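You operate a simulated robot arm through the tools that you are given. There is no shell and no other tool.

Carry out the task below with a simulated two-armed robot. There is one attempt and no reset: what you move stays moved.

JOB
Close the coolant cart down: pump off, both pot valves shut, both gauges vented to zero.

The check looks at the end state, three seconds after you hand in, the way a careful person would. Anything else that was tipped, shoved, dropped, spilled or broken makes it a failure.

ROBOT AND FRAMES
Two 6-joint arms with fingered hands on one trunk that stands fixed in place. Base frame: the origin is at the foot of the trunk, x ahead of it, y to its left, z up. Lengths are in m, angles in degrees, forces in N, time in s.
The left shoulder is at [0.02, 0.157, 0.829], the right one opposite. With the tool pointing down near the work surface each hand reaches from about 0.4 to 0.84 m from the base axis, measured 20 degrees to its own side. Payload 4.1 kg a hand.
The TCP of each hand is the grasp point between the finger pads, 0.033 m short of the fingertips. In the tool frame z runs along the fingers and y along their closing line. The gripper opens to 0.112 m. The gripper's body begins 0.039 m behind the TCP. The gripper is a hand of 4 fingers: y runs from the thumb to the fingers, the wrist lies at [-0.016, -0.118, -0.2] in the tool frame, and closing takes about 1.5 s.
Orientation is that of the tool frame in the base frame, as [roll, pitch, yaw] about the fixed x, y, z axes, in that order (R = Rz(yaw) Ry(pitch) Rx(roll)). With the fingers straight down and the wrist toward the robot, the tool's x, y and z point along [0, 1, 0], [1, 0, 0] and [0, 0, -1] of the base frame.

CONTROLS
- The arms move only by the tool send_rows. It takes "left_motion", "right_motion" or both (then of equal length, played together; a hand with none holds still); each is a list that holds one entry, the list of rows, each a list of 6 numbers: the shift along the tool's x, y, z in m, then the turn, a rotation vector about the tool's x, y, z in degrees. In form: [[[dx, dy, dz, wx, wy, wz], ...]]. A call has 1 to 20 rows; each row shifts and turns the commanded pose from where the row before left it, along the tool's axes as they then stand. "left_claw" and "right_claw" are, for a hand that has rows, the finger opening in m, from 0 to 0.112, set as the call begins (left out, the last holds). Each row takes 0.2 s and may step no farther than 0.05 m and 8.6 degrees from the row before; otherwise, or with a gripper value out of range, the whole call is refused. Where a pose cannot be reached the arm comes as near as it can. A force on the tool above 50 N (or 10 N above the force at the start of the call, whichever is more), or a blocked arm, ends the call early, and 0.2 s more pass. The fingers move at their own pace (about 0.072 m/s each) and stop on an object; they squeeze with about 32 N. The grip force told is the motor's: it shows also when the fingers shut on nothing. Time passes only in rows, and 0.2 s behind the last, so rows that do not move let the fingers close. The reply holds the time, the measured pose of the TCP, the force on the tool along the base axes, the opening and the grip force, in the units named above and with some noise, with the torque about the TCP (base axes, N m) and any sound that the robot's microphone picked up.
- Cameras (640 x 400 px; columns grow to the right, rows downward): "scene" is now at [0.05, 0.001, 1.4445]; the picture's right is [0.04, -1.00, 0.00], its down [-0.73, -0.03, -0.69] and it looks along [0.69, 0.02, -0.73] (base axes); focal length 295 px, centre (320, 200). "left" rides on the left gripper at [-0.066, -0.089, -0.13] in its tool frame; the picture's right is [-0.79, -0.29, 0.54], its down [0.55, -0.71, 0.44] and it looks along [0.26, 0.64, 0.72] (tool axes); focal length 247 px, centre (320, 200). "right" rides on the right gripper at [0.066, -0.089, -0.13] in its tool frame; the picture's right is [-0.79, 0.29, -0.54], its down [-0.55, -0.71, 0.44] and it looks along [-0.26, 0.64, 0.72] (tool axes); focal length 247 px, centre (320, 200). There is no depth. A picture from a camera that has moved, and an enlarged one, comes with that camera's place and axes in the base frame and with its lens.
- snapshot(camera): a new picture of that camera. It takes no simulated time.
- preshape(shape, hand): the hand has 4 fingers and takes this shape, open, in about a second: jaw (thumb against the fingers, like two jaws); tri (thumb and two fingers); tip (a fingertip pinch); poke (one finger out to press); point (the index stretched); flat (the hand flat); cup (the hand cupped); fist (a fist). The gripper value then closes the fingers along that shape, each until it touches; the sizes above hold for jaw. It gives what a move gives, with no picture.
- turn_head(pan, tilt): turns the head with the scene camera to pan (to the left, within 86 degrees either way) and tilt (down, from -29 to 69), counted from straight ahead of the robot. It gives what a move gives.
- inspect(camera, box): a new picture of the part [left, top, right, bottom] of that camera's present view, enlarged. It takes no simulated time.
- finish_job(): hands the job in; it is judged then, once.

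Places have to be worked out from the pictures, the camera data and where the tool is seen. Open the grippers and draw the arms clear of the work before you hand the job in, unless the task says otherwise.

The tools are called after "Call:" as a command line: name --argument value ..., lists and objects as JSON in quotes. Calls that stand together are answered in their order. send_rows: Moves the arms, as the interface text tells. Its arguments: {"type":"object","properties":{"left_motion":{"type":"array","items":{"type":"array","items":{"type":"array","items":{"type":"number"}}}},"left_claw":{"type":"number"},"right_motion":{"type":"array","items":{"type":"array","items":{"type":"array","items":{"type":"number"}}}},"right_claw":{"type":"number"}},"required":[]} The other tools are called the same way: preshape (shape, hand) gives the hand a shape; turn_head (pan, tilt) turns the head that bears the scene camera; snapshot (camera) takes a picture; inspect (camera, box) takes an enlarged picture of a part of a camera's view; finish_job () hands the job in.

At the start:

```text
t: 0.0
left_tool_pos: [0.506, 0.275, 1.1108]
left_tcp_rot: [-180.0, 0.1, 97.2]
left_force: [1.2, 0.4, -0.6]
left_ft_torque: [0.02, 0.0, 0.03]
left_finger_gap: 0.1115
left_finger_force: 0.0
left_shape: jaw
right_tool_pos: [0.5671, -0.1631, 1.0363]
right_tcp_rot: [180.0, 0.0, 97.1]
right_force: [0.8, -0.8, 0.5]
right_ft_torque: [0.0, -0.01, -0.01]
right_finger_gap: 0.1116
right_finger_force: 0.0
right_shape: jaw
head pan, tilt: [2.0, 46.6]
```

scene: 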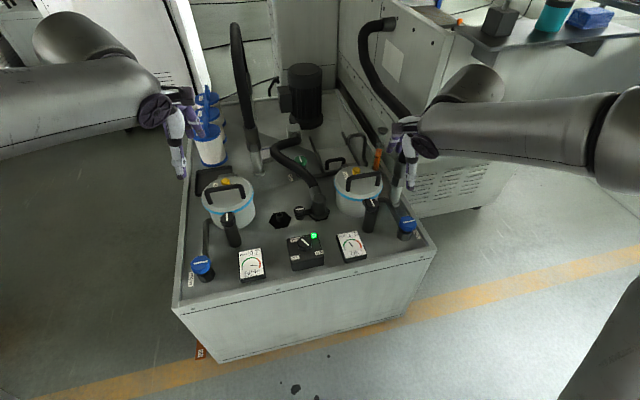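
right: 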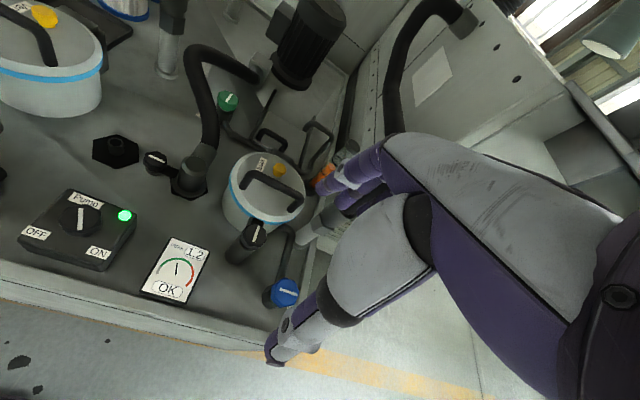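
left: 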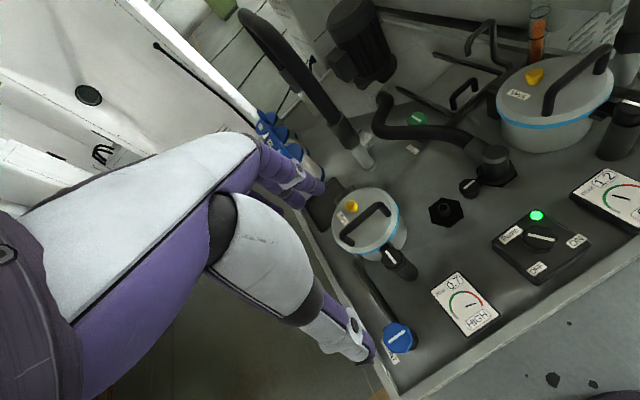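

I start by looking closely at the panel, the valves, and the gauges in enlarged views before moving anything.

Call:
inspect --camera "scene" --box '[170, 150, 330, 300]'

Call:
inspect --camera "scene" --box '[280, 150, 440, 280]'

Call:
inspect --camera "right" --box '[0, 60, 320, 320]'

Call:
inspect --camera "left" --box '[300, 100, 640, 370]'

```text
2.67 times, centred on (250, 225) of scene
camera zoom: at [0.05, 0.001, 1.4445], right [0.04, -1.0, 0.0], down [-0.73, -0.03, -0.69], along [0.69, 0.02, -0.73], focal length 787 px, centre (507, 133)
```

zoom: 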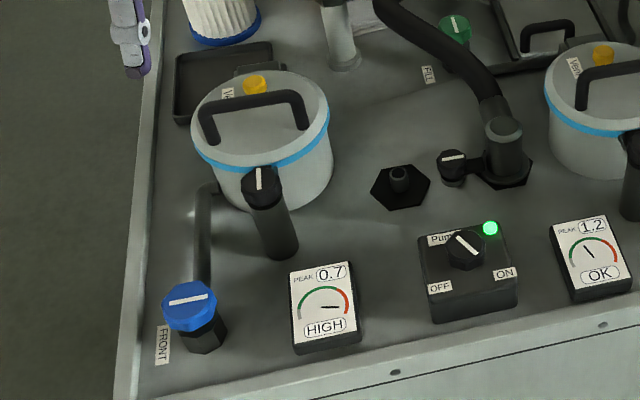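

```text
3.08 times, centred on (360, 215) of scene
camera zoom: at [0.05, 0.001, 1.4445], right [0.04, -1.0, 0.0], down [-0.73, -0.03, -0.69], along [0.69, 0.02, -0.73], focal length 908 px, centre (197, 154)
```

zoom: 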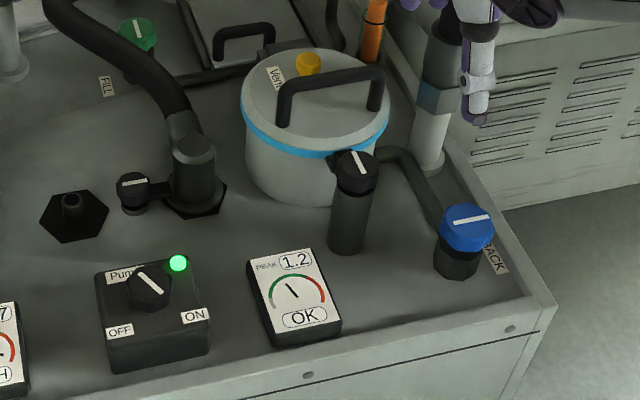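

```text
1.54 times, centred on (160, 190) of right
camera zoom: at [0.4712, -0.1092, 1.167], right [0.38, -0.75, 0.54], down [-0.64, -0.64, -0.44], along [0.67, -0.17, -0.72], focal length 380 px, centre (566, 215)
```

zoom: 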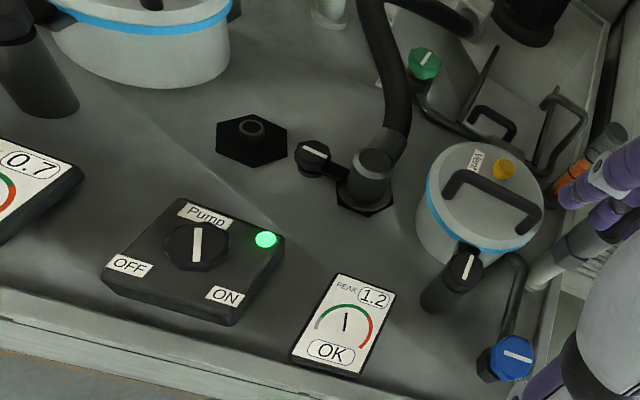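

```text
1.48 times, centred on (470, 235) of left
camera zoom: at [0.4255, 0.1991, 1.2402], right [-0.19, -0.82, -0.54], down [-0.77, 0.46, -0.44], along [0.61, 0.34, -0.72], focal length 366 px, centre (98, 148)
```

zoom: 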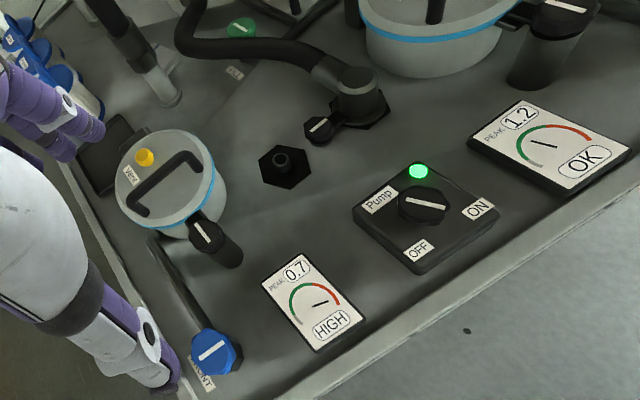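

The panel has a pump switch, two pots with yellow vents, black knobs on standpipes, blue knobs marked FRONT and BACK, and other valves that must not be touched. I'll zoom in on each to read the marks and labels.

Call:
inspect --camera "scene" --box '[180, 170, 260, 220]'

Call:
inspect --camera "scene" --box '[180, 230, 276, 290]'

Call:
inspect --camera "scene" --box '[340, 190, 436, 250]'

Call:
inspect --camera "left" --box '[320, 180, 480, 280]'

Call:
inspect --camera "right" --box '[200, 140, 360, 320]'

Call:
inspect --camera "scene" --box '[250, 130, 410, 230]'

```text
8.00 times, centred on (220, 195) of scene
camera zoom: at [0.05, 0.001, 1.4445], right [0.04, -1.0, 0.0], down [-0.73, -0.03, -0.69], along [0.69, 0.02, -0.73], focal length 2362 px, centre (1120, 240)
```

zoom: 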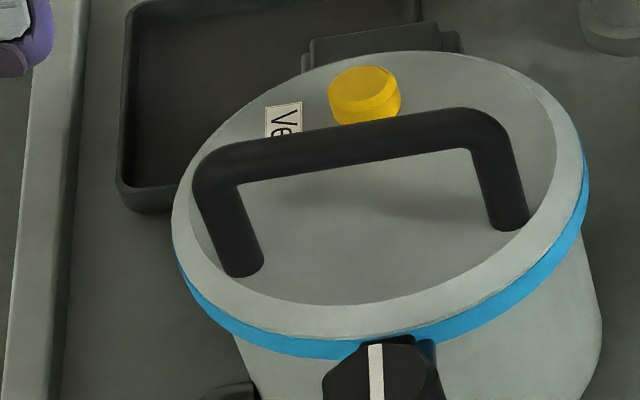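

```text
6.67 times, centred on (228, 260) of scene
camera zoom: at [0.05, 0.001, 1.4445], right [0.04, -1.0, 0.0], down [-0.73, -0.03, -0.69], along [0.69, 0.02, -0.73], focal length 1968 px, centre (933, -200)
```

zoom: 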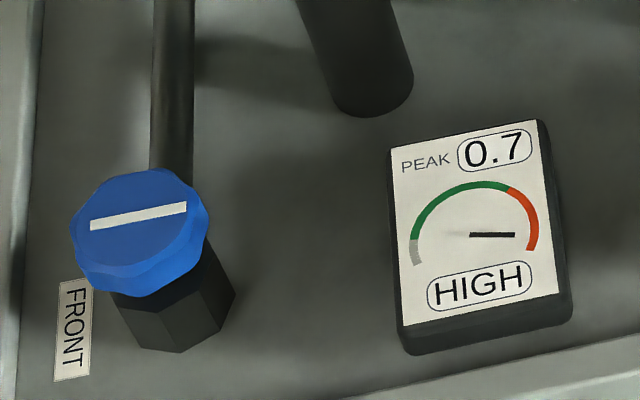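

```text
6.67 times, centred on (388, 220) of scene
camera zoom: at [0.05, 0.001, 1.4445], right [0.04, -1.0, 0.0], down [-0.73, -0.03, -0.69], along [0.69, 0.02, -0.73], focal length 1968 px, centre (-133, 67)
```

zoom: 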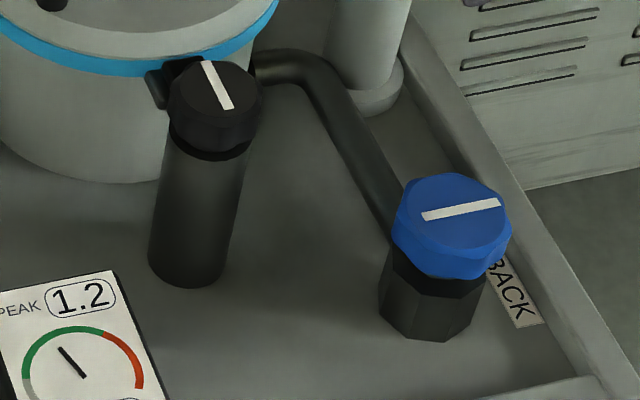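

```text
4.00 times, centred on (400, 230) of left
camera zoom: at [0.4255, 0.1991, 1.2402], right [-0.19, -0.82, -0.54], down [-0.77, 0.46, -0.44], along [0.61, 0.34, -0.72], focal length 988 px, centre (0, 80)
```

zoom: 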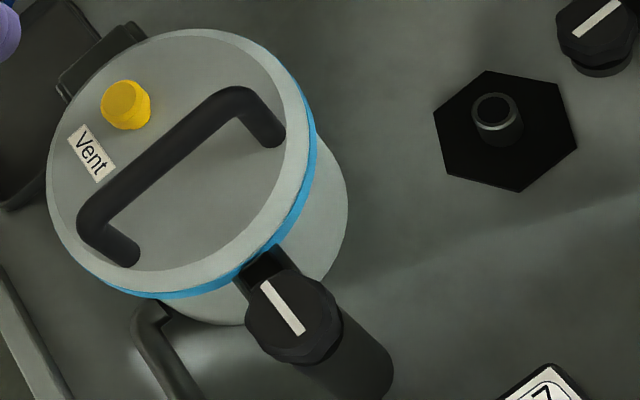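

```text
2.22 times, centred on (280, 230) of right
camera zoom: at [0.4712, -0.1092, 1.167], right [0.38, -0.75, 0.54], down [-0.64, -0.64, -0.44], along [0.67, -0.17, -0.72], focal length 549 px, centre (409, 133)
```

zoom: 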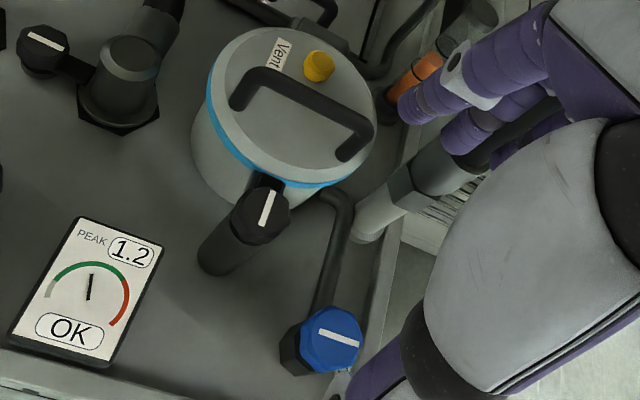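

```text
4.00 times, centred on (330, 180) of scene
camera zoom: at [0.05, 0.001, 1.4445], right [0.04, -1.0, 0.0], down [-0.73, -0.03, -0.69], along [0.69, 0.02, -0.73], focal length 1181 px, centre (280, 280)
```

zoom: 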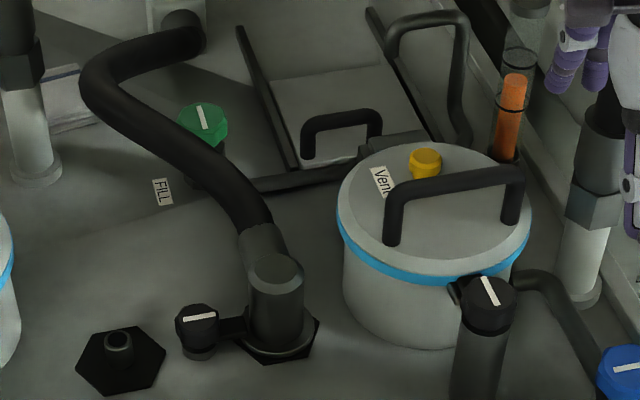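

Triangulating from scene and hand views gives: pump knob about (0.554, 0.065, 0.73), left black knob (0.607, 0.297, 0.772), right black knob (0.670, -0.138, 0.777), and yellow vents near z 0.785. I want views from other angles before deciding which knobs are the pot valves, so I'll move the left hand gently over the left pot and the right hand over its side, staying high.

Call:
send_rows --left_motion '[[[0, -0.03, 0.03, 0, 0, 0], [0, -0.03, 0.03, 0, 0, 0], [0, -0.02, 0.03, 0, 0, 0], [0, 0, 0.03, 0, 0, 0], [0, 0, 0.02, 0, 0, 0], [0, 0, 0, 0, 0, 0]]]' --right_motion '[[[0, -0.03, 0.02, 0, 0, 0], [0, -0.03, 0.02, 0, 0, 0], [0, -0.02, 0.02, 0, 0, 0], [0, 0, 0.0, 0, 0, 0], [0, 0, 0.0, 0, 0, 0], [0, 0, 0, 0, 0, 0]]]'

```text
t: 1.4
left_tool_pos: [0.4271, 0.2658, 0.9708]
left_tcp_rot: [-180.0, 0.0, 97.3]
left_force: [0.3, -0.6, -0.1]
left_ft_torque: [0.02, 0.02, 0.0]
left_finger_gap: 0.1117
left_finger_force: 0.1
left_shape: jaw
right_tool_pos: [0.4864, -0.1728, 0.9769]
right_tcp_rot: [180.0, 0.0, 97.2]
right_force: [-0.1, 0.6, -0.2]
right_ft_torque: [-0.03, 0.02, 0.02]
right_finger_gap: 0.112
right_finger_force: 0.0
right_shape: jaw
head pan, tilt: [2.0, 46.6]
```

The arms went where I commanded. I'll take new pictures from all cameras.

Call:
snapshot --camera "scene"

Call:
snapshot --camera "left"

Call:
snapshot --camera "right"

```text
taken
```

scene: 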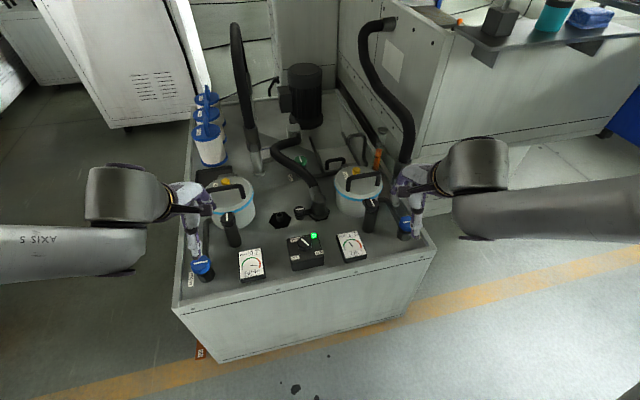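

```text
taken
camera left: at [0.3459, 0.1888, 1.1], right [-0.19, -0.82, -0.54], down [-0.77, 0.46, -0.44], along [0.61, 0.34, -0.72], focal length 247 px, centre (320, 200)
```

left: 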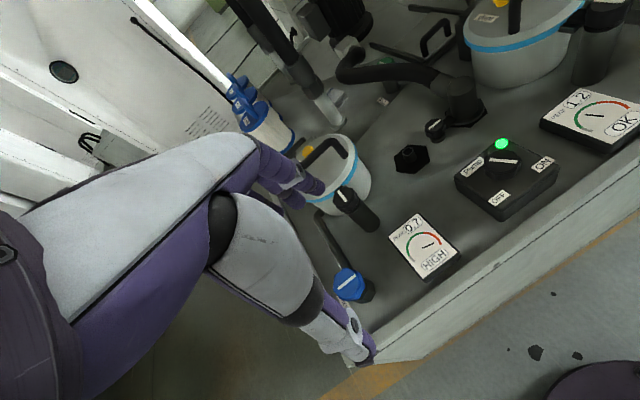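

```text
taken
camera right: at [0.3906, -0.1191, 1.107], right [0.38, -0.75, 0.54], down [-0.64, -0.64, -0.44], along [0.67, -0.17, -0.72], focal length 247 px, centre (320, 200)
```

right: 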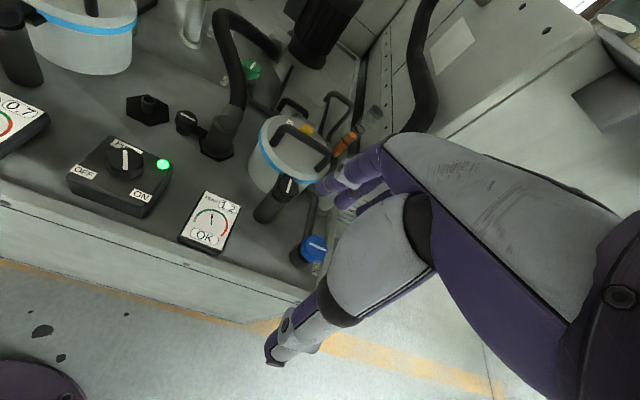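

The hand views now look from lower and nearer; I'll enlarge the valve areas to see the pipe routes and marks.

Call:
inspect --camera "left" --box '[280, 120, 440, 310]'

Call:
inspect --camera "left" --box '[440, 60, 640, 220]'

Call:
inspect --camera "right" --box '[220, 90, 360, 280]'

Call:
inspect --camera "scene" --box '[180, 320, 240, 370]'

Call:
inspect --camera "scene" --box '[180, 60, 400, 190]'

```text
2.11 times, centred on (360, 215) of left
camera zoom: at [0.3459, 0.1888, 1.1], right [-0.19, -0.82, -0.54], down [-0.77, 0.46, -0.44], along [0.61, 0.34, -0.72], focal length 520 px, centre (236, 168)
```

zoom: 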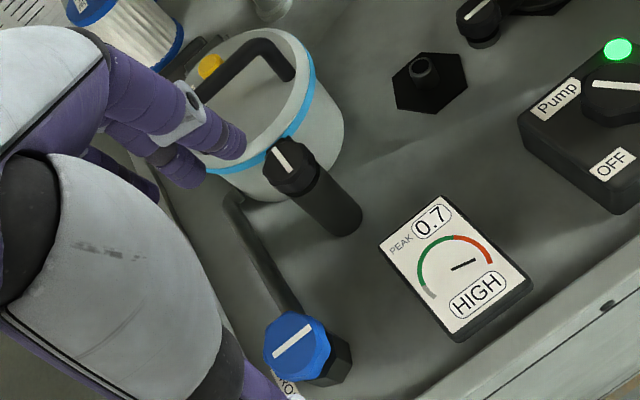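

```text
2.50 times, centred on (540, 140) of left
camera zoom: at [0.3459, 0.1888, 1.1], right [-0.19, -0.82, -0.54], down [-0.77, 0.46, -0.44], along [0.61, 0.34, -0.72], focal length 617 px, centre (-230, 350)
```

zoom: 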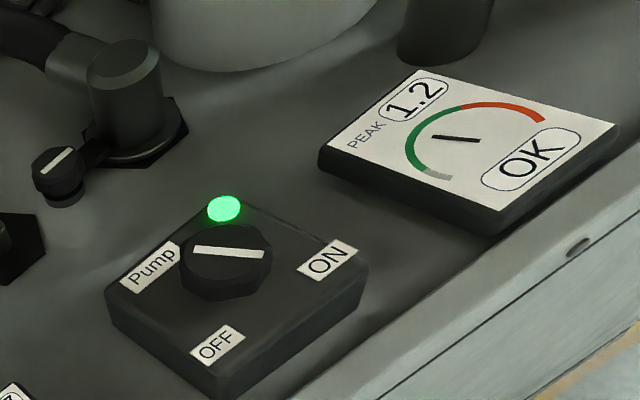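

```text
2.11 times, centred on (290, 185) of right
camera zoom: at [0.3906, -0.1191, 1.107], right [0.38, -0.75, 0.54], down [-0.64, -0.64, -0.44], along [0.67, -0.17, -0.72], focal length 520 px, centre (383, 232)
```

zoom: 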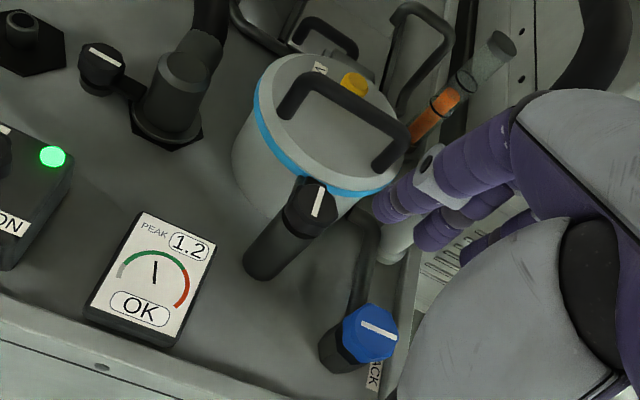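

```text
8.00 times, centred on (210, 345) of scene
camera zoom: at [0.05, 0.001, 1.4445], right [0.04, -1.0, 0.0], down [-0.73, -0.03, -0.69], along [0.69, 0.02, -0.73], focal length 2362 px, centre (1200, -960)
```

zoom: 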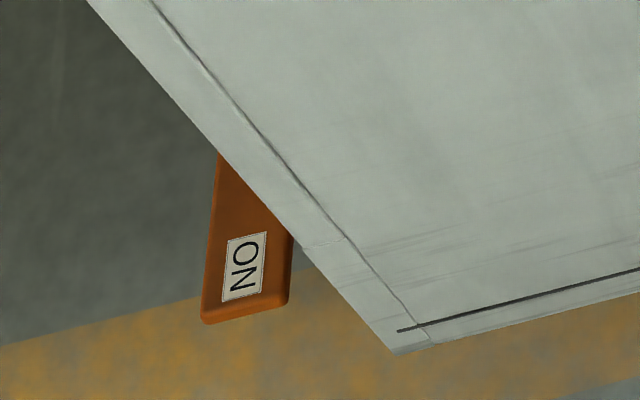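

```text
2.91 times, centred on (290, 125) of scene
camera zoom: at [0.05, 0.001, 1.4445], right [0.04, -1.0, 0.0], down [-0.73, -0.03, -0.69], along [0.69, 0.02, -0.73], focal length 859 px, centre (407, 418)
```

zoom: 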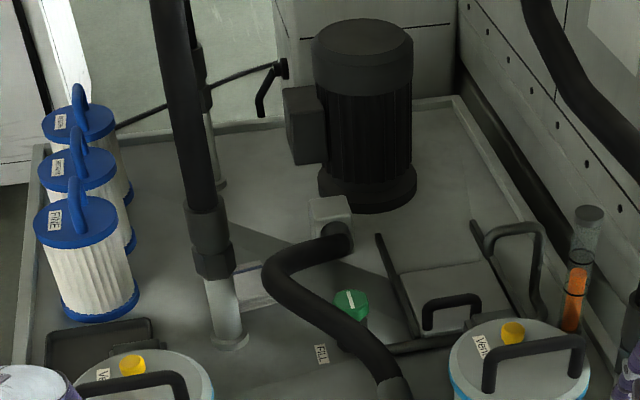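

The floor tab is the cart's brake (ON), which I leave alone. I'll move the right hand out of the way to the right and bring the left hand above the pump knob, still high, so its camera can also look at the right pot up close.

Call:
send_rows --left_motion '[[[-0.02, 0.01, 0.01, 0, 0, 0], [-0.04, 0.019, 0.012, 0, 0, 0], [-0.04, 0.019, 0.012, 0, 0, 0], [-0.04, 0.019, 0.012, 0, 0, 0], [-0.04, 0.019, 0.012, 0, 0, 0], [-0.037, 0.017, 0.012, 0, 0, 0], [0, 0, 0, 0, 0, 0]]]' --right_motion '[[[-0.04, 0, 0, 0, 0, 0], [-0.045, 0, 0, 0, 0, 0], [-0.045, 0, 0, 0, 0, 0], [-0.045, 0, 0, 0, 0, 0], [-0.04, 0, 0, 0, 0, 0], [0, 0, 0, 0, 0, 0], [0, 0, 0, 0, 0, 0]]]'

Call:
snapshot --camera "left"

Call:
snapshot --camera "right"

Call:
snapshot --camera "scene"

```text
t: 3.0
left_tool_pos: [0.5578, 0.0623, 0.9]
left_tcp_rot: [180.0, 0.0, 97.2]
left_force: [0.5, 0.1, -0.1]
left_ft_torque: [0.02, -0.03, -0.02]
left_finger_gap: 0.1114
left_finger_force: 0.0
left_shape: jaw
right_tool_pos: [0.5158, -0.3874, 0.9762]
right_tcp_rot: [-179.9, 0.0, 97.3]
right_force: [-0.7, -0.2, 0.6]
right_ft_torque: [-0.01, 0.0, 0.03]
right_finger_gap: 0.1117
right_finger_force: 0.1
right_shape: jaw
head pan, tilt: [2.0, 46.6]
```

```text
taken
camera left: at [0.4774, -0.0144, 1.0287], right [-0.18, -0.82, -0.54], down [-0.77, 0.46, -0.44], along [0.61, 0.34, -0.72], focal length 247 px, centre (320, 200)
```

left: 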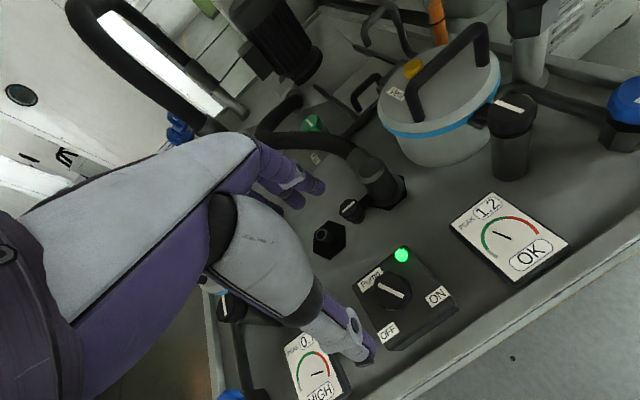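

```text
taken
camera right: at [0.4186, -0.3337, 1.1069], right [0.38, -0.75, 0.54], down [-0.64, -0.64, -0.44], along [0.67, -0.17, -0.72], focal length 247 px, centre (320, 200)
```

right: 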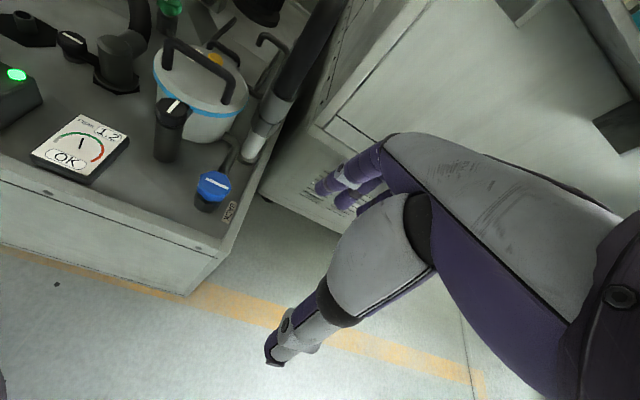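

```text
taken
```

scene: 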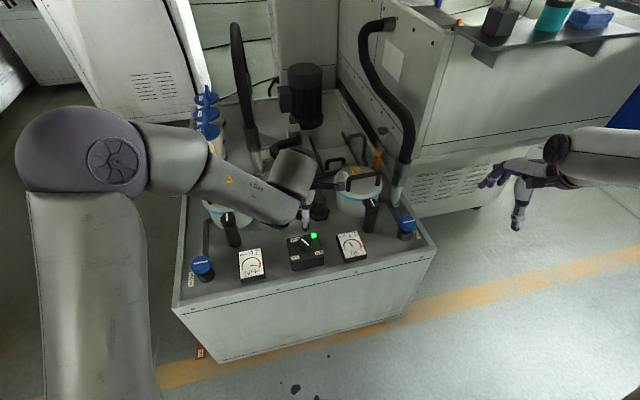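

The left hand is above the pump at 0.90 m. I'll enlarge the right pot's valve group and the pump from this nearer view.

Call:
inspect --camera "left" --box '[440, 60, 640, 185]'

Call:
inspect --camera "right" --box '[140, 30, 260, 220]'

Call:
inspect --camera "left" --box '[340, 230, 470, 360]'

Call:
inspect --camera "scene" --box '[180, 180, 340, 290]'

```text
3.20 times, centred on (540, 122) of left
camera zoom: at [0.4774, -0.0144, 1.0287], right [-0.18, -0.82, -0.54], down [-0.77, 0.46, -0.44], along [0.61, 0.34, -0.72], focal length 790 px, centre (-384, 448)
```

zoom: 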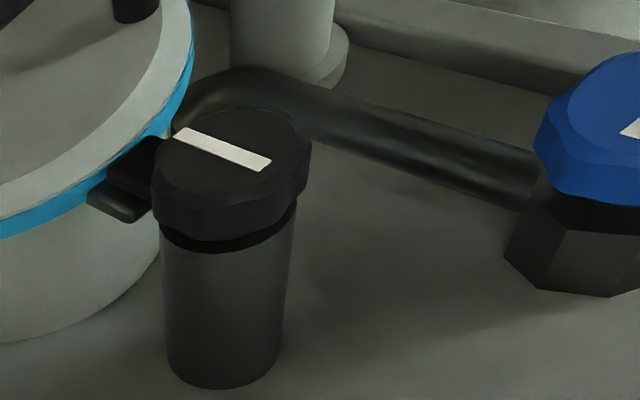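

```text
2.11 times, centred on (200, 125) of right
camera zoom: at [0.4186, -0.3337, 1.1069], right [0.38, -0.75, 0.54], down [-0.64, -0.64, -0.44], along [0.67, -0.17, -0.72], focal length 520 px, centre (573, 358)
```

zoom: 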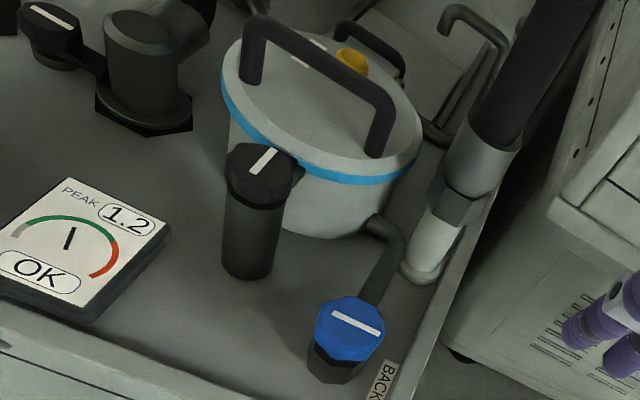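

```text
3.08 times, centred on (405, 295) of left
camera zoom: at [0.4774, -0.0144, 1.0287], right [-0.18, -0.82, -0.54], down [-0.77, 0.46, -0.44], along [0.61, 0.34, -0.72], focal length 760 px, centre (58, -92)
```

zoom: 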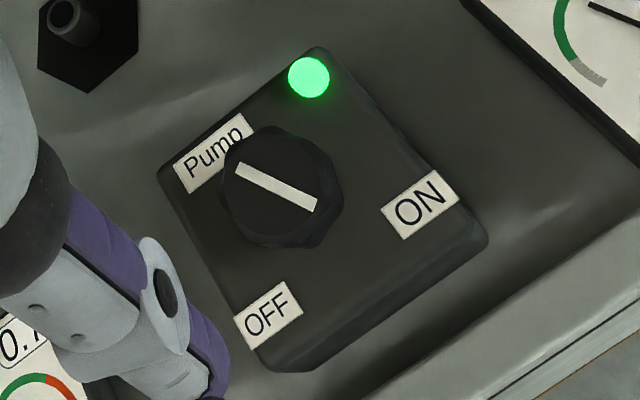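

```text
3.64 times, centred on (260, 235) of scene
camera zoom: at [0.0499, 0.0011, 1.4445], right [0.04, -1.0, 0.0], down [-0.73, -0.03, -0.69], along [0.69, 0.02, -0.73], focal length 1074 px, centre (538, 73)
```

zoom: 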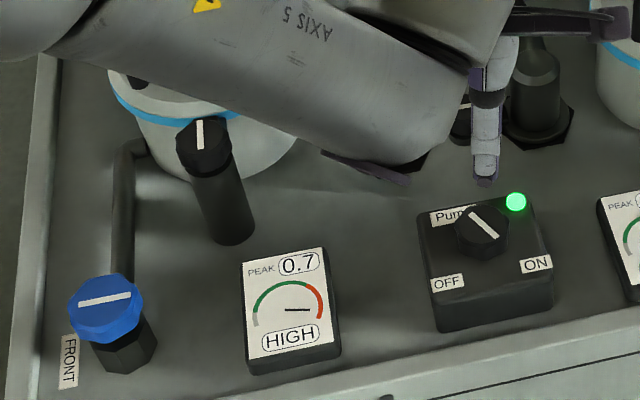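

The black parts between lid and black knob look more like a lug or clamp than plumbing, while the blue valves sit on the actual pipes to the pots. I'll bring the right camera closer to the right pot to settle that, staying well above the blue knob.

Call:
send_rows --right_motion '[[[0.013, 0.018, 0.02, 0, 0, 0], [0.013, 0.019, 0.023, 0, 0, 0], [0.013, 0.019, 0.023, 0, 0, 0], [0.013, 0.019, 0.025, 0, 0, 0], [0.013, 0.018, 0.025, 0, 0, 0], [0, 0, 0, 0, 0, 0]]]'

Call:
snapshot --camera "right"

Call:
inspect --camera "right" --box '[100, 0, 300, 125]'

Call:
inspect --camera "right" --box '[120, 100, 280, 220]'

```text
t: 4.4
left_tool_pos: [0.5579, 0.0625, 0.9002]
left_tcp_rot: [180.0, 0.0, 97.3]
left_force: [0.8, -0.1, -0.6]
left_ft_torque: [-0.01, 0.03, 0.0]
left_finger_gap: 0.1115
left_finger_force: 0.0
left_shape: jaw
right_tool_pos: [0.5979, -0.3085, 0.8599]
right_tcp_rot: [-179.9, -0.1, 97.3]
right_force: [-1.2, -0.6, -0.3]
right_ft_torque: [0.02, 0.01, -0.02]
right_finger_gap: 0.1118
right_finger_force: 0.0
right_shape: jaw
head pan, tilt: [2.0, 46.6]
```

```text
taken
camera right: at [0.5014, -0.2557, 0.9906], right [0.38, -0.75, 0.54], down [-0.64, -0.64, -0.44], along [0.67, -0.17, -0.72], focal length 247 px, centre (320, 200)
```

right: 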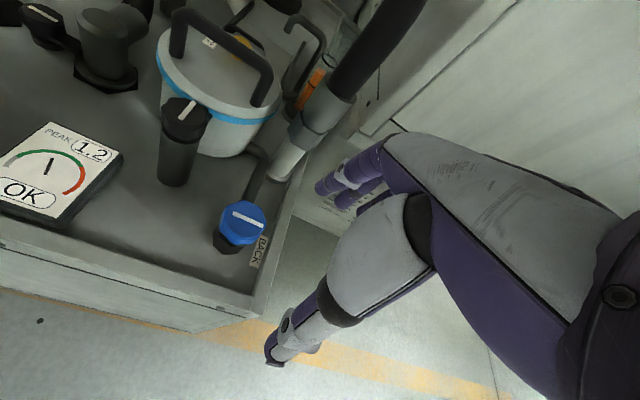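

```text
3.20 times, centred on (200, 62) of right
camera zoom: at [0.5014, -0.2557, 0.9906], right [0.38, -0.75, 0.54], down [-0.64, -0.64, -0.44], along [0.67, -0.17, -0.72], focal length 790 px, centre (704, 640)
```

zoom: 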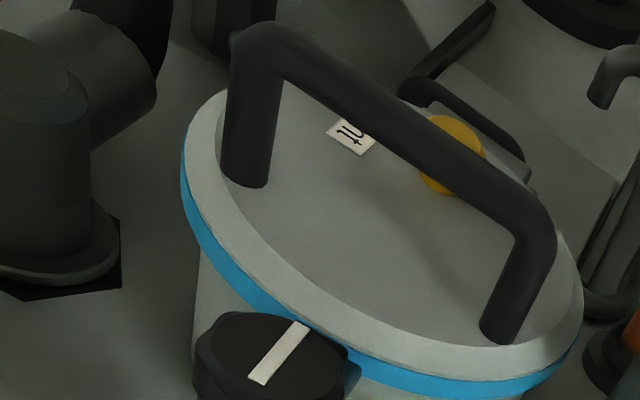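

```text
3.33 times, centred on (200, 160) of right
camera zoom: at [0.5014, -0.2557, 0.9906], right [0.38, -0.75, 0.54], down [-0.64, -0.64, -0.44], along [0.67, -0.17, -0.72], focal length 823 px, centre (720, 333)
```

zoom: 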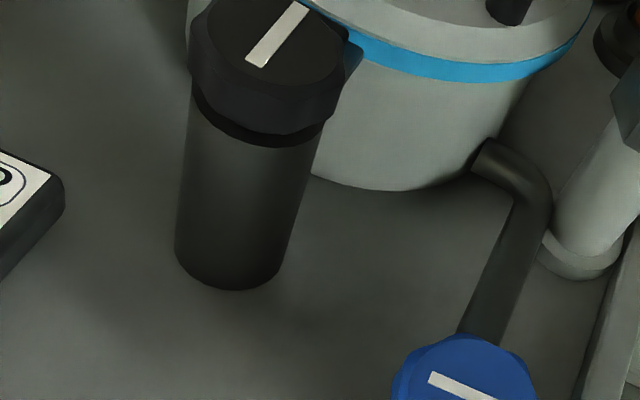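

The blue valves' pipes run into the pot bodies, so the blue FRONT/BACK knobs are the pot valves; the black post knobs sit on lid lugs (lid clamps) and I will leave them. First the pump: its knob top is at about (0.558, 0.0645, 0.722) with the line pointing to ON, and turning it clockwise from above takes it to OFF. I turn the left hand back 25° and come down to 0.80 m.

Call:
send_rows --left_motion '[[[0.002, 0, 0, 0, 0, -8.4], [0, 0, 0, 0, 0, -8.4], [0, 0, 0, 0, 0, -8.4], [0, 0, 0.025, 0, 0, 0], [0, 0, 0.025, 0, 0, 0], [0, 0, 0.025, 0, 0, 0], [0, 0, 0.025, 0, 0, 0], [0, 0, 0, 0, 0, 0]]]'

Call:
snapshot --camera "left"

Call:
snapshot --camera "scene"

Call:
snapshot --camera "right"

```text
t: 6.2
left_tool_pos: [0.5543, 0.067, 0.8007]
left_tcp_rot: [180.0, -0.1, 122.4]
left_force: [-0.1, -0.4, 0.1]
left_ft_torque: [-0.01, 0.02, 0.01]
left_finger_gap: 0.1115
left_finger_force: 0.0
left_shape: jaw
right_tool_pos: [0.5985, -0.3087, 0.8598]
right_tcp_rot: [179.9, 0.0, 97.2]
right_force: [0.0, 0.7, 0.3]
right_ft_torque: [0.01, 0.01, -0.01]
right_finger_gap: 0.1116
right_finger_force: 0.0
right_shape: jaw
head pan, tilt: [2.0, 46.6]
```

```text
taken
camera left: at [0.5151, -0.037, 0.9298], right [0.18, -0.82, -0.54], down [-0.9, 0.09, -0.44], along [0.4, 0.56, -0.72], focal length 247 px, centre (320, 200)
```

left: 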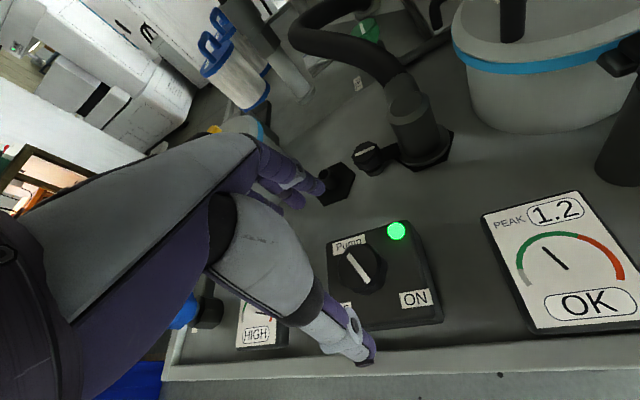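

```text
taken
```

scene: 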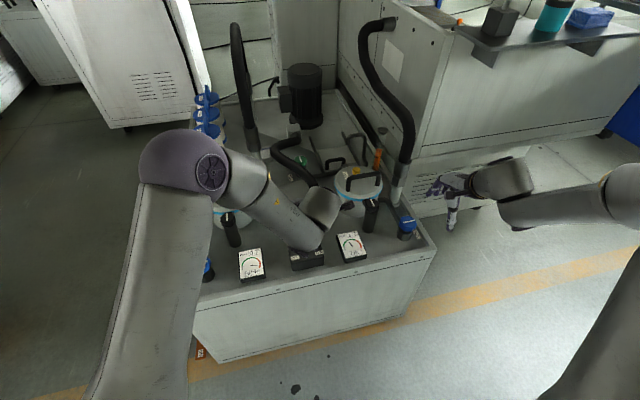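

```text
taken
camera right: at [0.5015, -0.2557, 0.9909], right [0.38, -0.75, 0.54], down [-0.64, -0.64, -0.44], along [0.67, -0.17, -0.72], focal length 247 px, centre (320, 200)
```

right: 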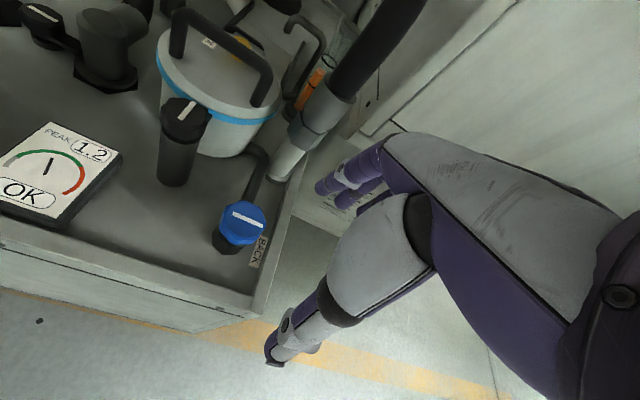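

LED on, line toward ON. I centre over the knob, which needs about 4 mm of correction, and descend so the fingertips sit beside the knob just above the box, at TCP z about 0.743.

Call:
send_rows --left_motion '[[[-0.004, 0.002, 0.01, 0, 0, 0], [0, 0, 0.016, 0, 0, 0], [0, 0, 0.016, 0, 0, 0], [0, 0, 0.015, 0, 0, 0], [0, 0, 0, 0, 0, 0]]]'

Call:
snapshot --camera "left"

Call:
inspect --camera "left" --box '[260, 200, 460, 370]'

Call:
inspect --camera "scene" --box '[200, 150, 400, 290]'

```text
t: 7.4
left_tool_pos: [0.5595, 0.0637, 0.7435]
left_tcp_rot: [179.9, -0.2, 122.4]
left_force: [0.3, 0.2, -0.3]
left_ft_torque: [0.0, -0.01, -0.01]
left_finger_gap: 0.1115
left_finger_force: 0.1
left_shape: jaw
right_tool_pos: [0.5978, -0.3094, 0.86]
right_tcp_rot: [-180.0, 0.0, 97.2]
right_force: [0.4, 0.2, -0.4]
right_ft_torque: [0.01, 0.0, 0.02]
right_finger_gap: 0.1119
right_finger_force: 0.1
right_shape: jaw
head pan, tilt: [2.0, 46.6]
```

```text
taken
camera left: at [0.5198, -0.0397, 0.8725], right [0.18, -0.82, -0.54], down [-0.9, 0.09, -0.44], along [0.4, 0.56, -0.72], focal length 247 px, centre (320, 200)
```

left: 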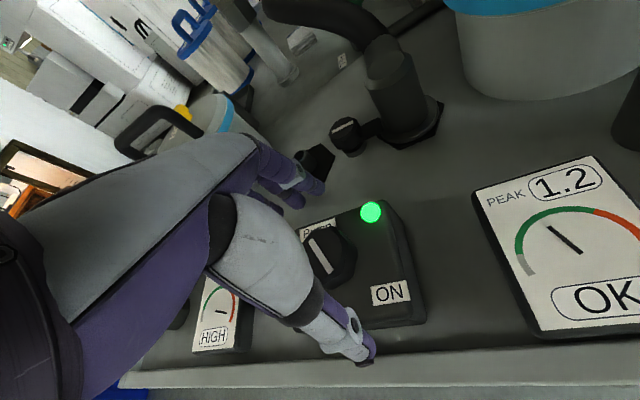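

```text
2.35 times, centred on (360, 285) of left
camera zoom: at [0.5198, -0.0397, 0.8725], right [0.18, -0.82, -0.54], down [-0.9, 0.09, -0.44], along [0.4, 0.56, -0.72], focal length 581 px, centre (226, 0)
```

zoom: 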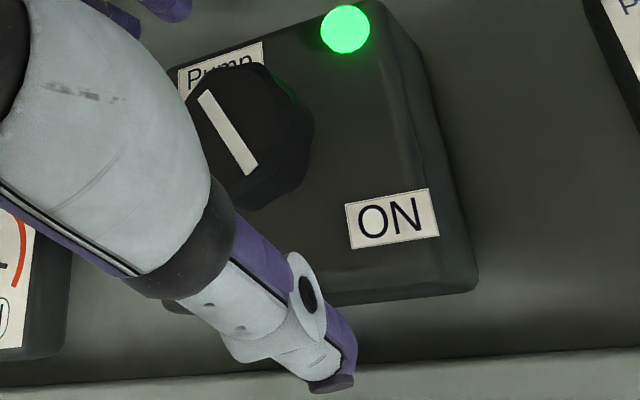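

```text
2.86 times, centred on (300, 220) of scene
camera zoom: at [0.05, 0.001, 1.4445], right [0.04, -1.0, 0.0], down [-0.73, -0.03, -0.69], along [0.69, 0.02, -0.73], focal length 844 px, centre (377, 143)
```

zoom: 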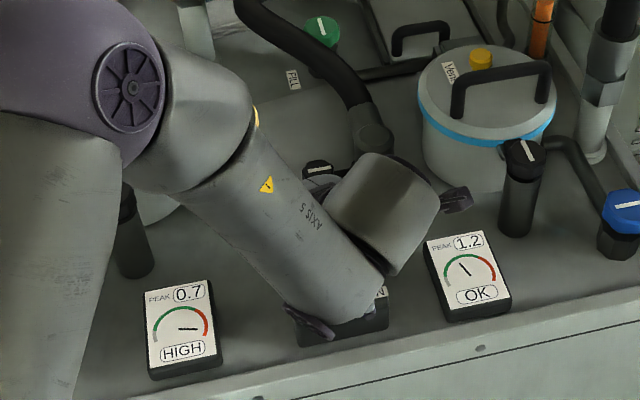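

The knob sits between thumb and fingers with both straddling it. I close the left hand on the knob without moving.

Call:
send_rows --left_motion '[[[0, 0, 0, 0, 0, 0], [0, 0, 0, 0, 0, 0], [0, 0, 0, 0, 0, 0], [0, 0, 0, 0, 0, 0], [0, 0, 0, 0, 0, 0], [0, 0, 0, 0, 0, 0], [0, 0, 0, 0, 0, 0]]]' --left_claw 0.0

Call:
snapshot --camera "left"

```text
t: 9.0
left_tool_pos: [0.5602, 0.0624, 0.743]
left_tcp_rot: [179.9, -0.1, 122.3]
left_force: [-2.5, -4.5, -1.0]
left_ft_torque: [-0.1, 0.04, -0.04]
left_finger_gap: 0.0364
left_finger_force: 32.0
left_shape: jaw
right_tool_pos: [0.5978, -0.3089, 0.8598]
right_tcp_rot: [180.0, 0.0, 97.2]
right_force: [0.7, -0.6, 0.2]
right_ft_torque: [-0.01, -0.02, -0.02]
right_finger_gap: 0.1116
right_finger_force: 0.2
right_shape: jaw
head pan, tilt: [2.0, 46.6]
```

```text
taken
camera left: at [0.5195, -0.0401, 0.8726], right [0.18, -0.82, -0.54], down [-0.9, 0.09, -0.43], along [0.4, 0.56, -0.72], focal length 247 px, centre (320, 200)
```

left: 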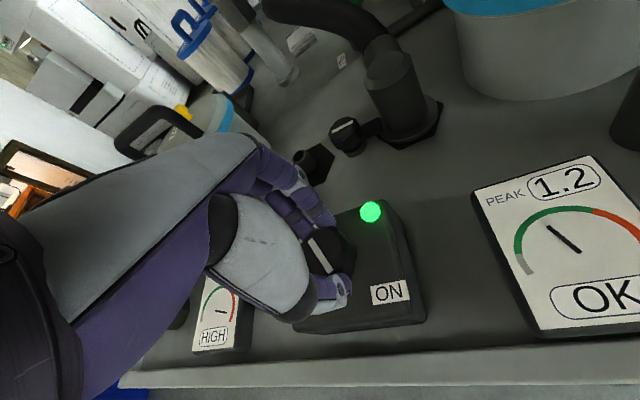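

The hand holds the knob (gap 36 mm, 32 N). I turn it clockwise as seen from above in 7° steps for 35° and watch the torque and the LED.

Call:
send_rows --left_motion '[[[0, 0, 0, 0, 0, 7], [0, 0, 0, 0, 0, 7], [0, 0, 0, 0, 0, 7], [0, 0, 0, 0, 0, 7], [0, 0, 0, 0, 0, 7], [0, 0, 0, 0, 0, 0]]]'

Call:
snapshot --camera "left"

Call:
inspect --camera "scene" --box '[200, 150, 400, 290]'

```text
t: 10.4
left_tool_pos: [0.5586, 0.0644, 0.7431]
left_tcp_rot: [-179.9, -0.1, 87.3]
left_force: [-10.4, 2.0, -3.5]
left_ft_torque: [0.0, 0.31, 0.03]
left_finger_gap: 0.0357
left_finger_force: 31.7
left_shape: jaw
right_tool_pos: [0.5974, -0.3094, 0.8601]
right_tcp_rot: [-180.0, 0.0, 97.2]
right_force: [-0.3, -0.1, -0.1]
right_ft_torque: [0.0, 0.01, 0.01]
right_finger_gap: 0.1115
right_finger_force: 0.1
right_shape: jaw
head pan, tilt: [2.0, 46.6]
```

```text
taken
camera left: at [0.4664, 0.0017, 0.8729], right [-0.33, -0.78, -0.54], down [-0.68, 0.59, -0.43], along [0.65, 0.23, -0.72], focal length 247 px, centre (320, 200)
```

left: 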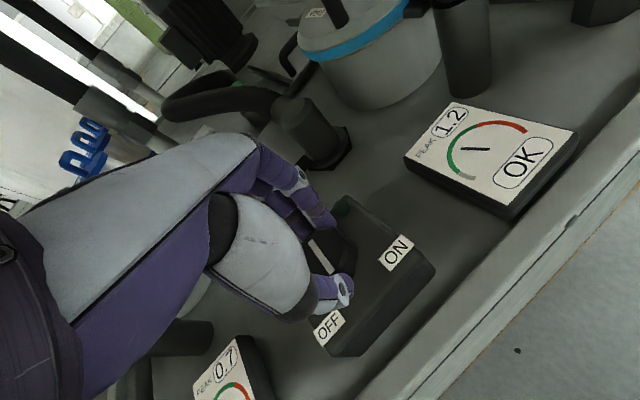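

```text
2.86 times, centred on (300, 220) of scene
camera zoom: at [0.0498, 0.0011, 1.4445], right [0.04, -1.0, 0.0], down [-0.73, -0.03, -0.69], along [0.69, 0.02, -0.73], focal length 844 px, centre (377, 143)
```

zoom: 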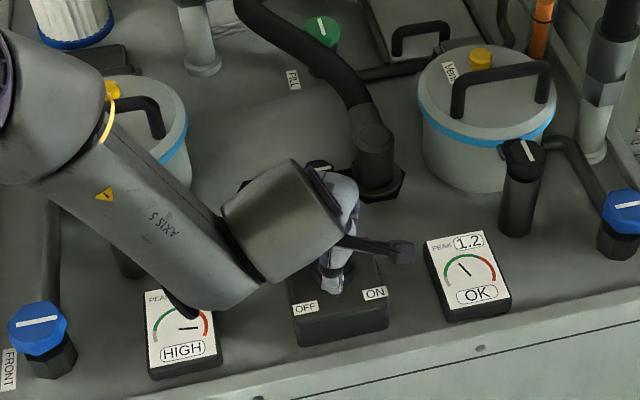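

The knob turned with the hand and the LED looks dark, but the line is only about midway. I keep turning clockwise 28° more toward OFF.

Call:
send_rows --left_motion '[[[0, 0, 0, 0, 0, 7], [0, 0, 0, 0, 0, 7], [0, 0, 0, 0, 0, 7], [0, 0, 0, 0, 0, 5], [0, 0, 0, 0, 0, 0]]]'

Call:
snapshot --camera "left"

Call:
inspect --camera "left" --box '[250, 150, 450, 370]'

```text
t: 11.6
left_tool_pos: [0.5732, 0.0443, 0.7598]
left_tcp_rot: [-178.9, -0.8, 61.8]
left_force: [0.0, -0.4, -0.2]
left_ft_torque: [0.02, 0.03, -0.02]
left_finger_gap: 0.0268
left_finger_force: 32.0
left_shape: jaw
left hand out of reach, approached as far as the arm can: row 3, 4
right_tool_pos: [0.5982, -0.3104, 0.8599]
right_tcp_rot: [-180.0, 0.0, 97.2]
right_force: [-0.4, -0.2, 0.3]
right_ft_torque: [0.01, 0.03, 0.02]
right_finger_gap: 0.1115
right_finger_force: 0.0
right_shape: jaw
head pan, tilt: [2.0, 46.6]
```

```text
taken
camera left: at [0.4648, 0.0257, 0.8899], right [-0.63, -0.55, -0.54], down [-0.37, 0.83, -0.41], along [0.68, -0.06, -0.73], focal length 247 px, centre (320, 200)
```

left: 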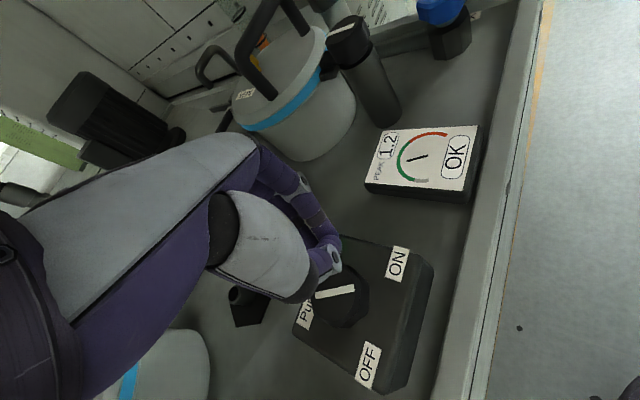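

```text
1.82 times, centred on (350, 260) of left
camera zoom: at [0.4648, 0.0257, 0.8899], right [-0.63, -0.55, -0.54], down [-0.37, 0.83, -0.41], along [0.68, -0.06, -0.73], focal length 449 px, centre (266, 91)
```

zoom: 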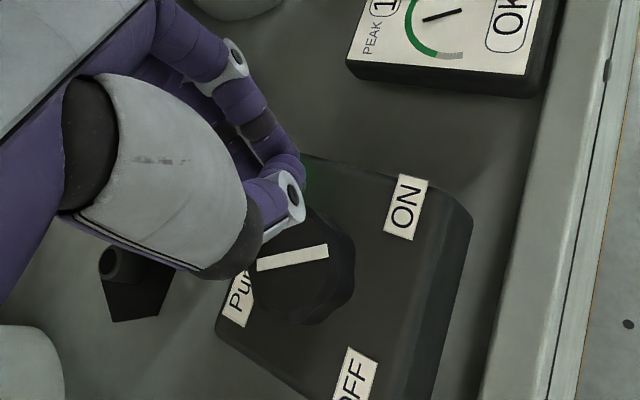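

The left arm ran out of reach at a hand heading of about -28°, the hand slid off upward and the knob snapped back toward ON. I'll raise the hand, open it, and rotate it well counter-clockwise so there's enough turning range next time.

Call:
send_rows --left_motion '[[[0, 0, -0.025, 0, 0, 0], [0, 0, -0.025, 0, 0, -6], [0, 0, -0.02, 0, 0, -8.4], [0, 0, 0, 0, 0, -8.4], [0, 0, 0, 0, 0, -8.4], [0, 0, 0, 0, 0, 0]]]'

Call:
snapshot --camera "left"

Call:
snapshot --camera "scene"

```text
t: 13.0
left_tool_pos: [0.572, 0.0452, 0.8286]
left_tcp_rot: [180.0, 0.0, 92.7]
left_force: [-0.5, 0.6, 0.3]
left_ft_torque: [-0.02, 0.02, 0.01]
left_finger_gap: 0.0267
left_finger_force: 31.7
left_shape: jaw
right_tool_pos: [0.5981, -0.3086, 0.861]
right_tcp_rot: [-179.9, 0.1, 97.2]
right_force: [-0.6, 0.0, 0.1]
right_ft_torque: [0.04, 0.0, -0.03]
right_finger_gap: 0.1116
right_finger_force: 0.2
right_shape: jaw
head pan, tilt: [2.0, 46.6]
```

```text
taken
camera left: at [0.4862, -0.0248, 0.9586], right [-0.25, -0.81, -0.54], down [-0.74, 0.52, -0.44], along [0.63, 0.29, -0.72], focal length 247 px, centre (320, 200)
```

left: 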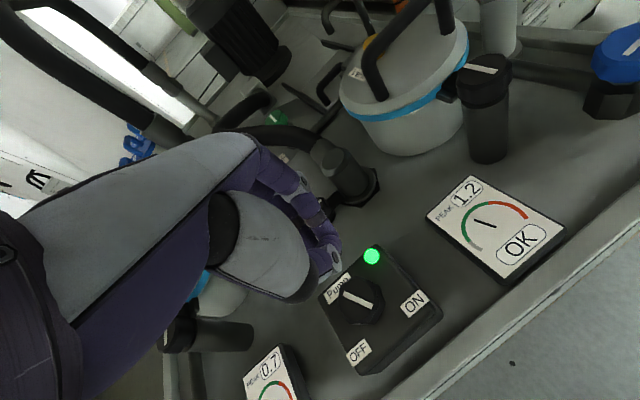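

```text
taken
```

scene: 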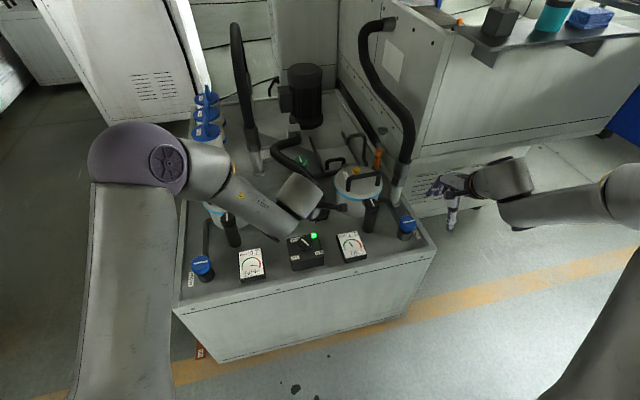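

The pump is still ON with the LED lit; the knob seems to have a snap between two positions. I open the hand and rotate it counter-clockwise about 67° in the air, checking the arm can reach that heading.

Call:
send_rows --left_motion '[[[0, 0, 0, 0, 0, -8.4], [0, 0, 0, 0, 0, -8.4], [0, 0, 0, 0, 0, -8.4], [0, 0, 0, 0, 0, -8.4], [0, 0, 0, 0, 0, -8.4], [0, 0, 0, 0, 0, -8.4], [0, 0, 0, 0, 0, -8.4], [0, 0, 0, 0, 0, -8.4], [0, 0, 0, 0, 0, 0]]]' --left_claw 0.112

Call:
snapshot --camera "scene"

Call:
snapshot --camera "left"

```text
t: 15.0
left_tool_pos: [0.5725, 0.0439, 0.8299]
left_tcp_rot: [-179.9, 0.0, 159.8]
left_force: [-0.7, 0.1, 0.1]
left_ft_torque: [0.02, 0.03, -0.03]
left_finger_gap: 0.1116
left_finger_force: 0.0
left_shape: jaw
right_tool_pos: [0.5989, -0.3093, 0.8599]
right_tcp_rot: [180.0, 0.0, 97.2]
right_force: [-0.6, 0.0, -0.7]
right_ft_torque: [0.0, 0.02, 0.0]
right_finger_gap: 0.1118
right_finger_force: 0.1
right_shape: jaw
head pan, tilt: [2.0, 46.6]
```

```text
taken
```

scene: 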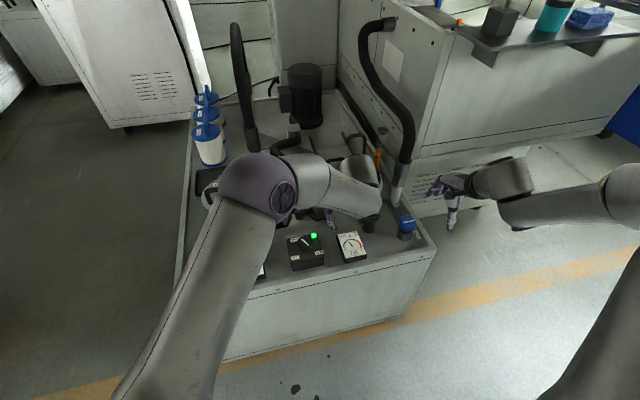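

```text
taken
camera left: at [0.6032, -0.0622, 0.9585], right [0.65, -0.54, -0.54], down [-0.76, -0.48, -0.44], along [-0.02, 0.69, -0.72], focal length 247 px, centre (320, 200)
```

left: 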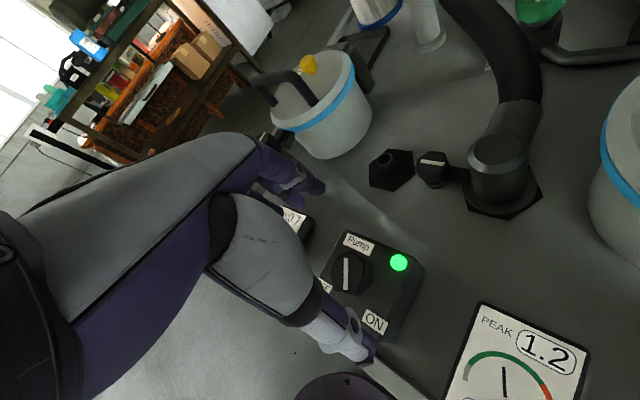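

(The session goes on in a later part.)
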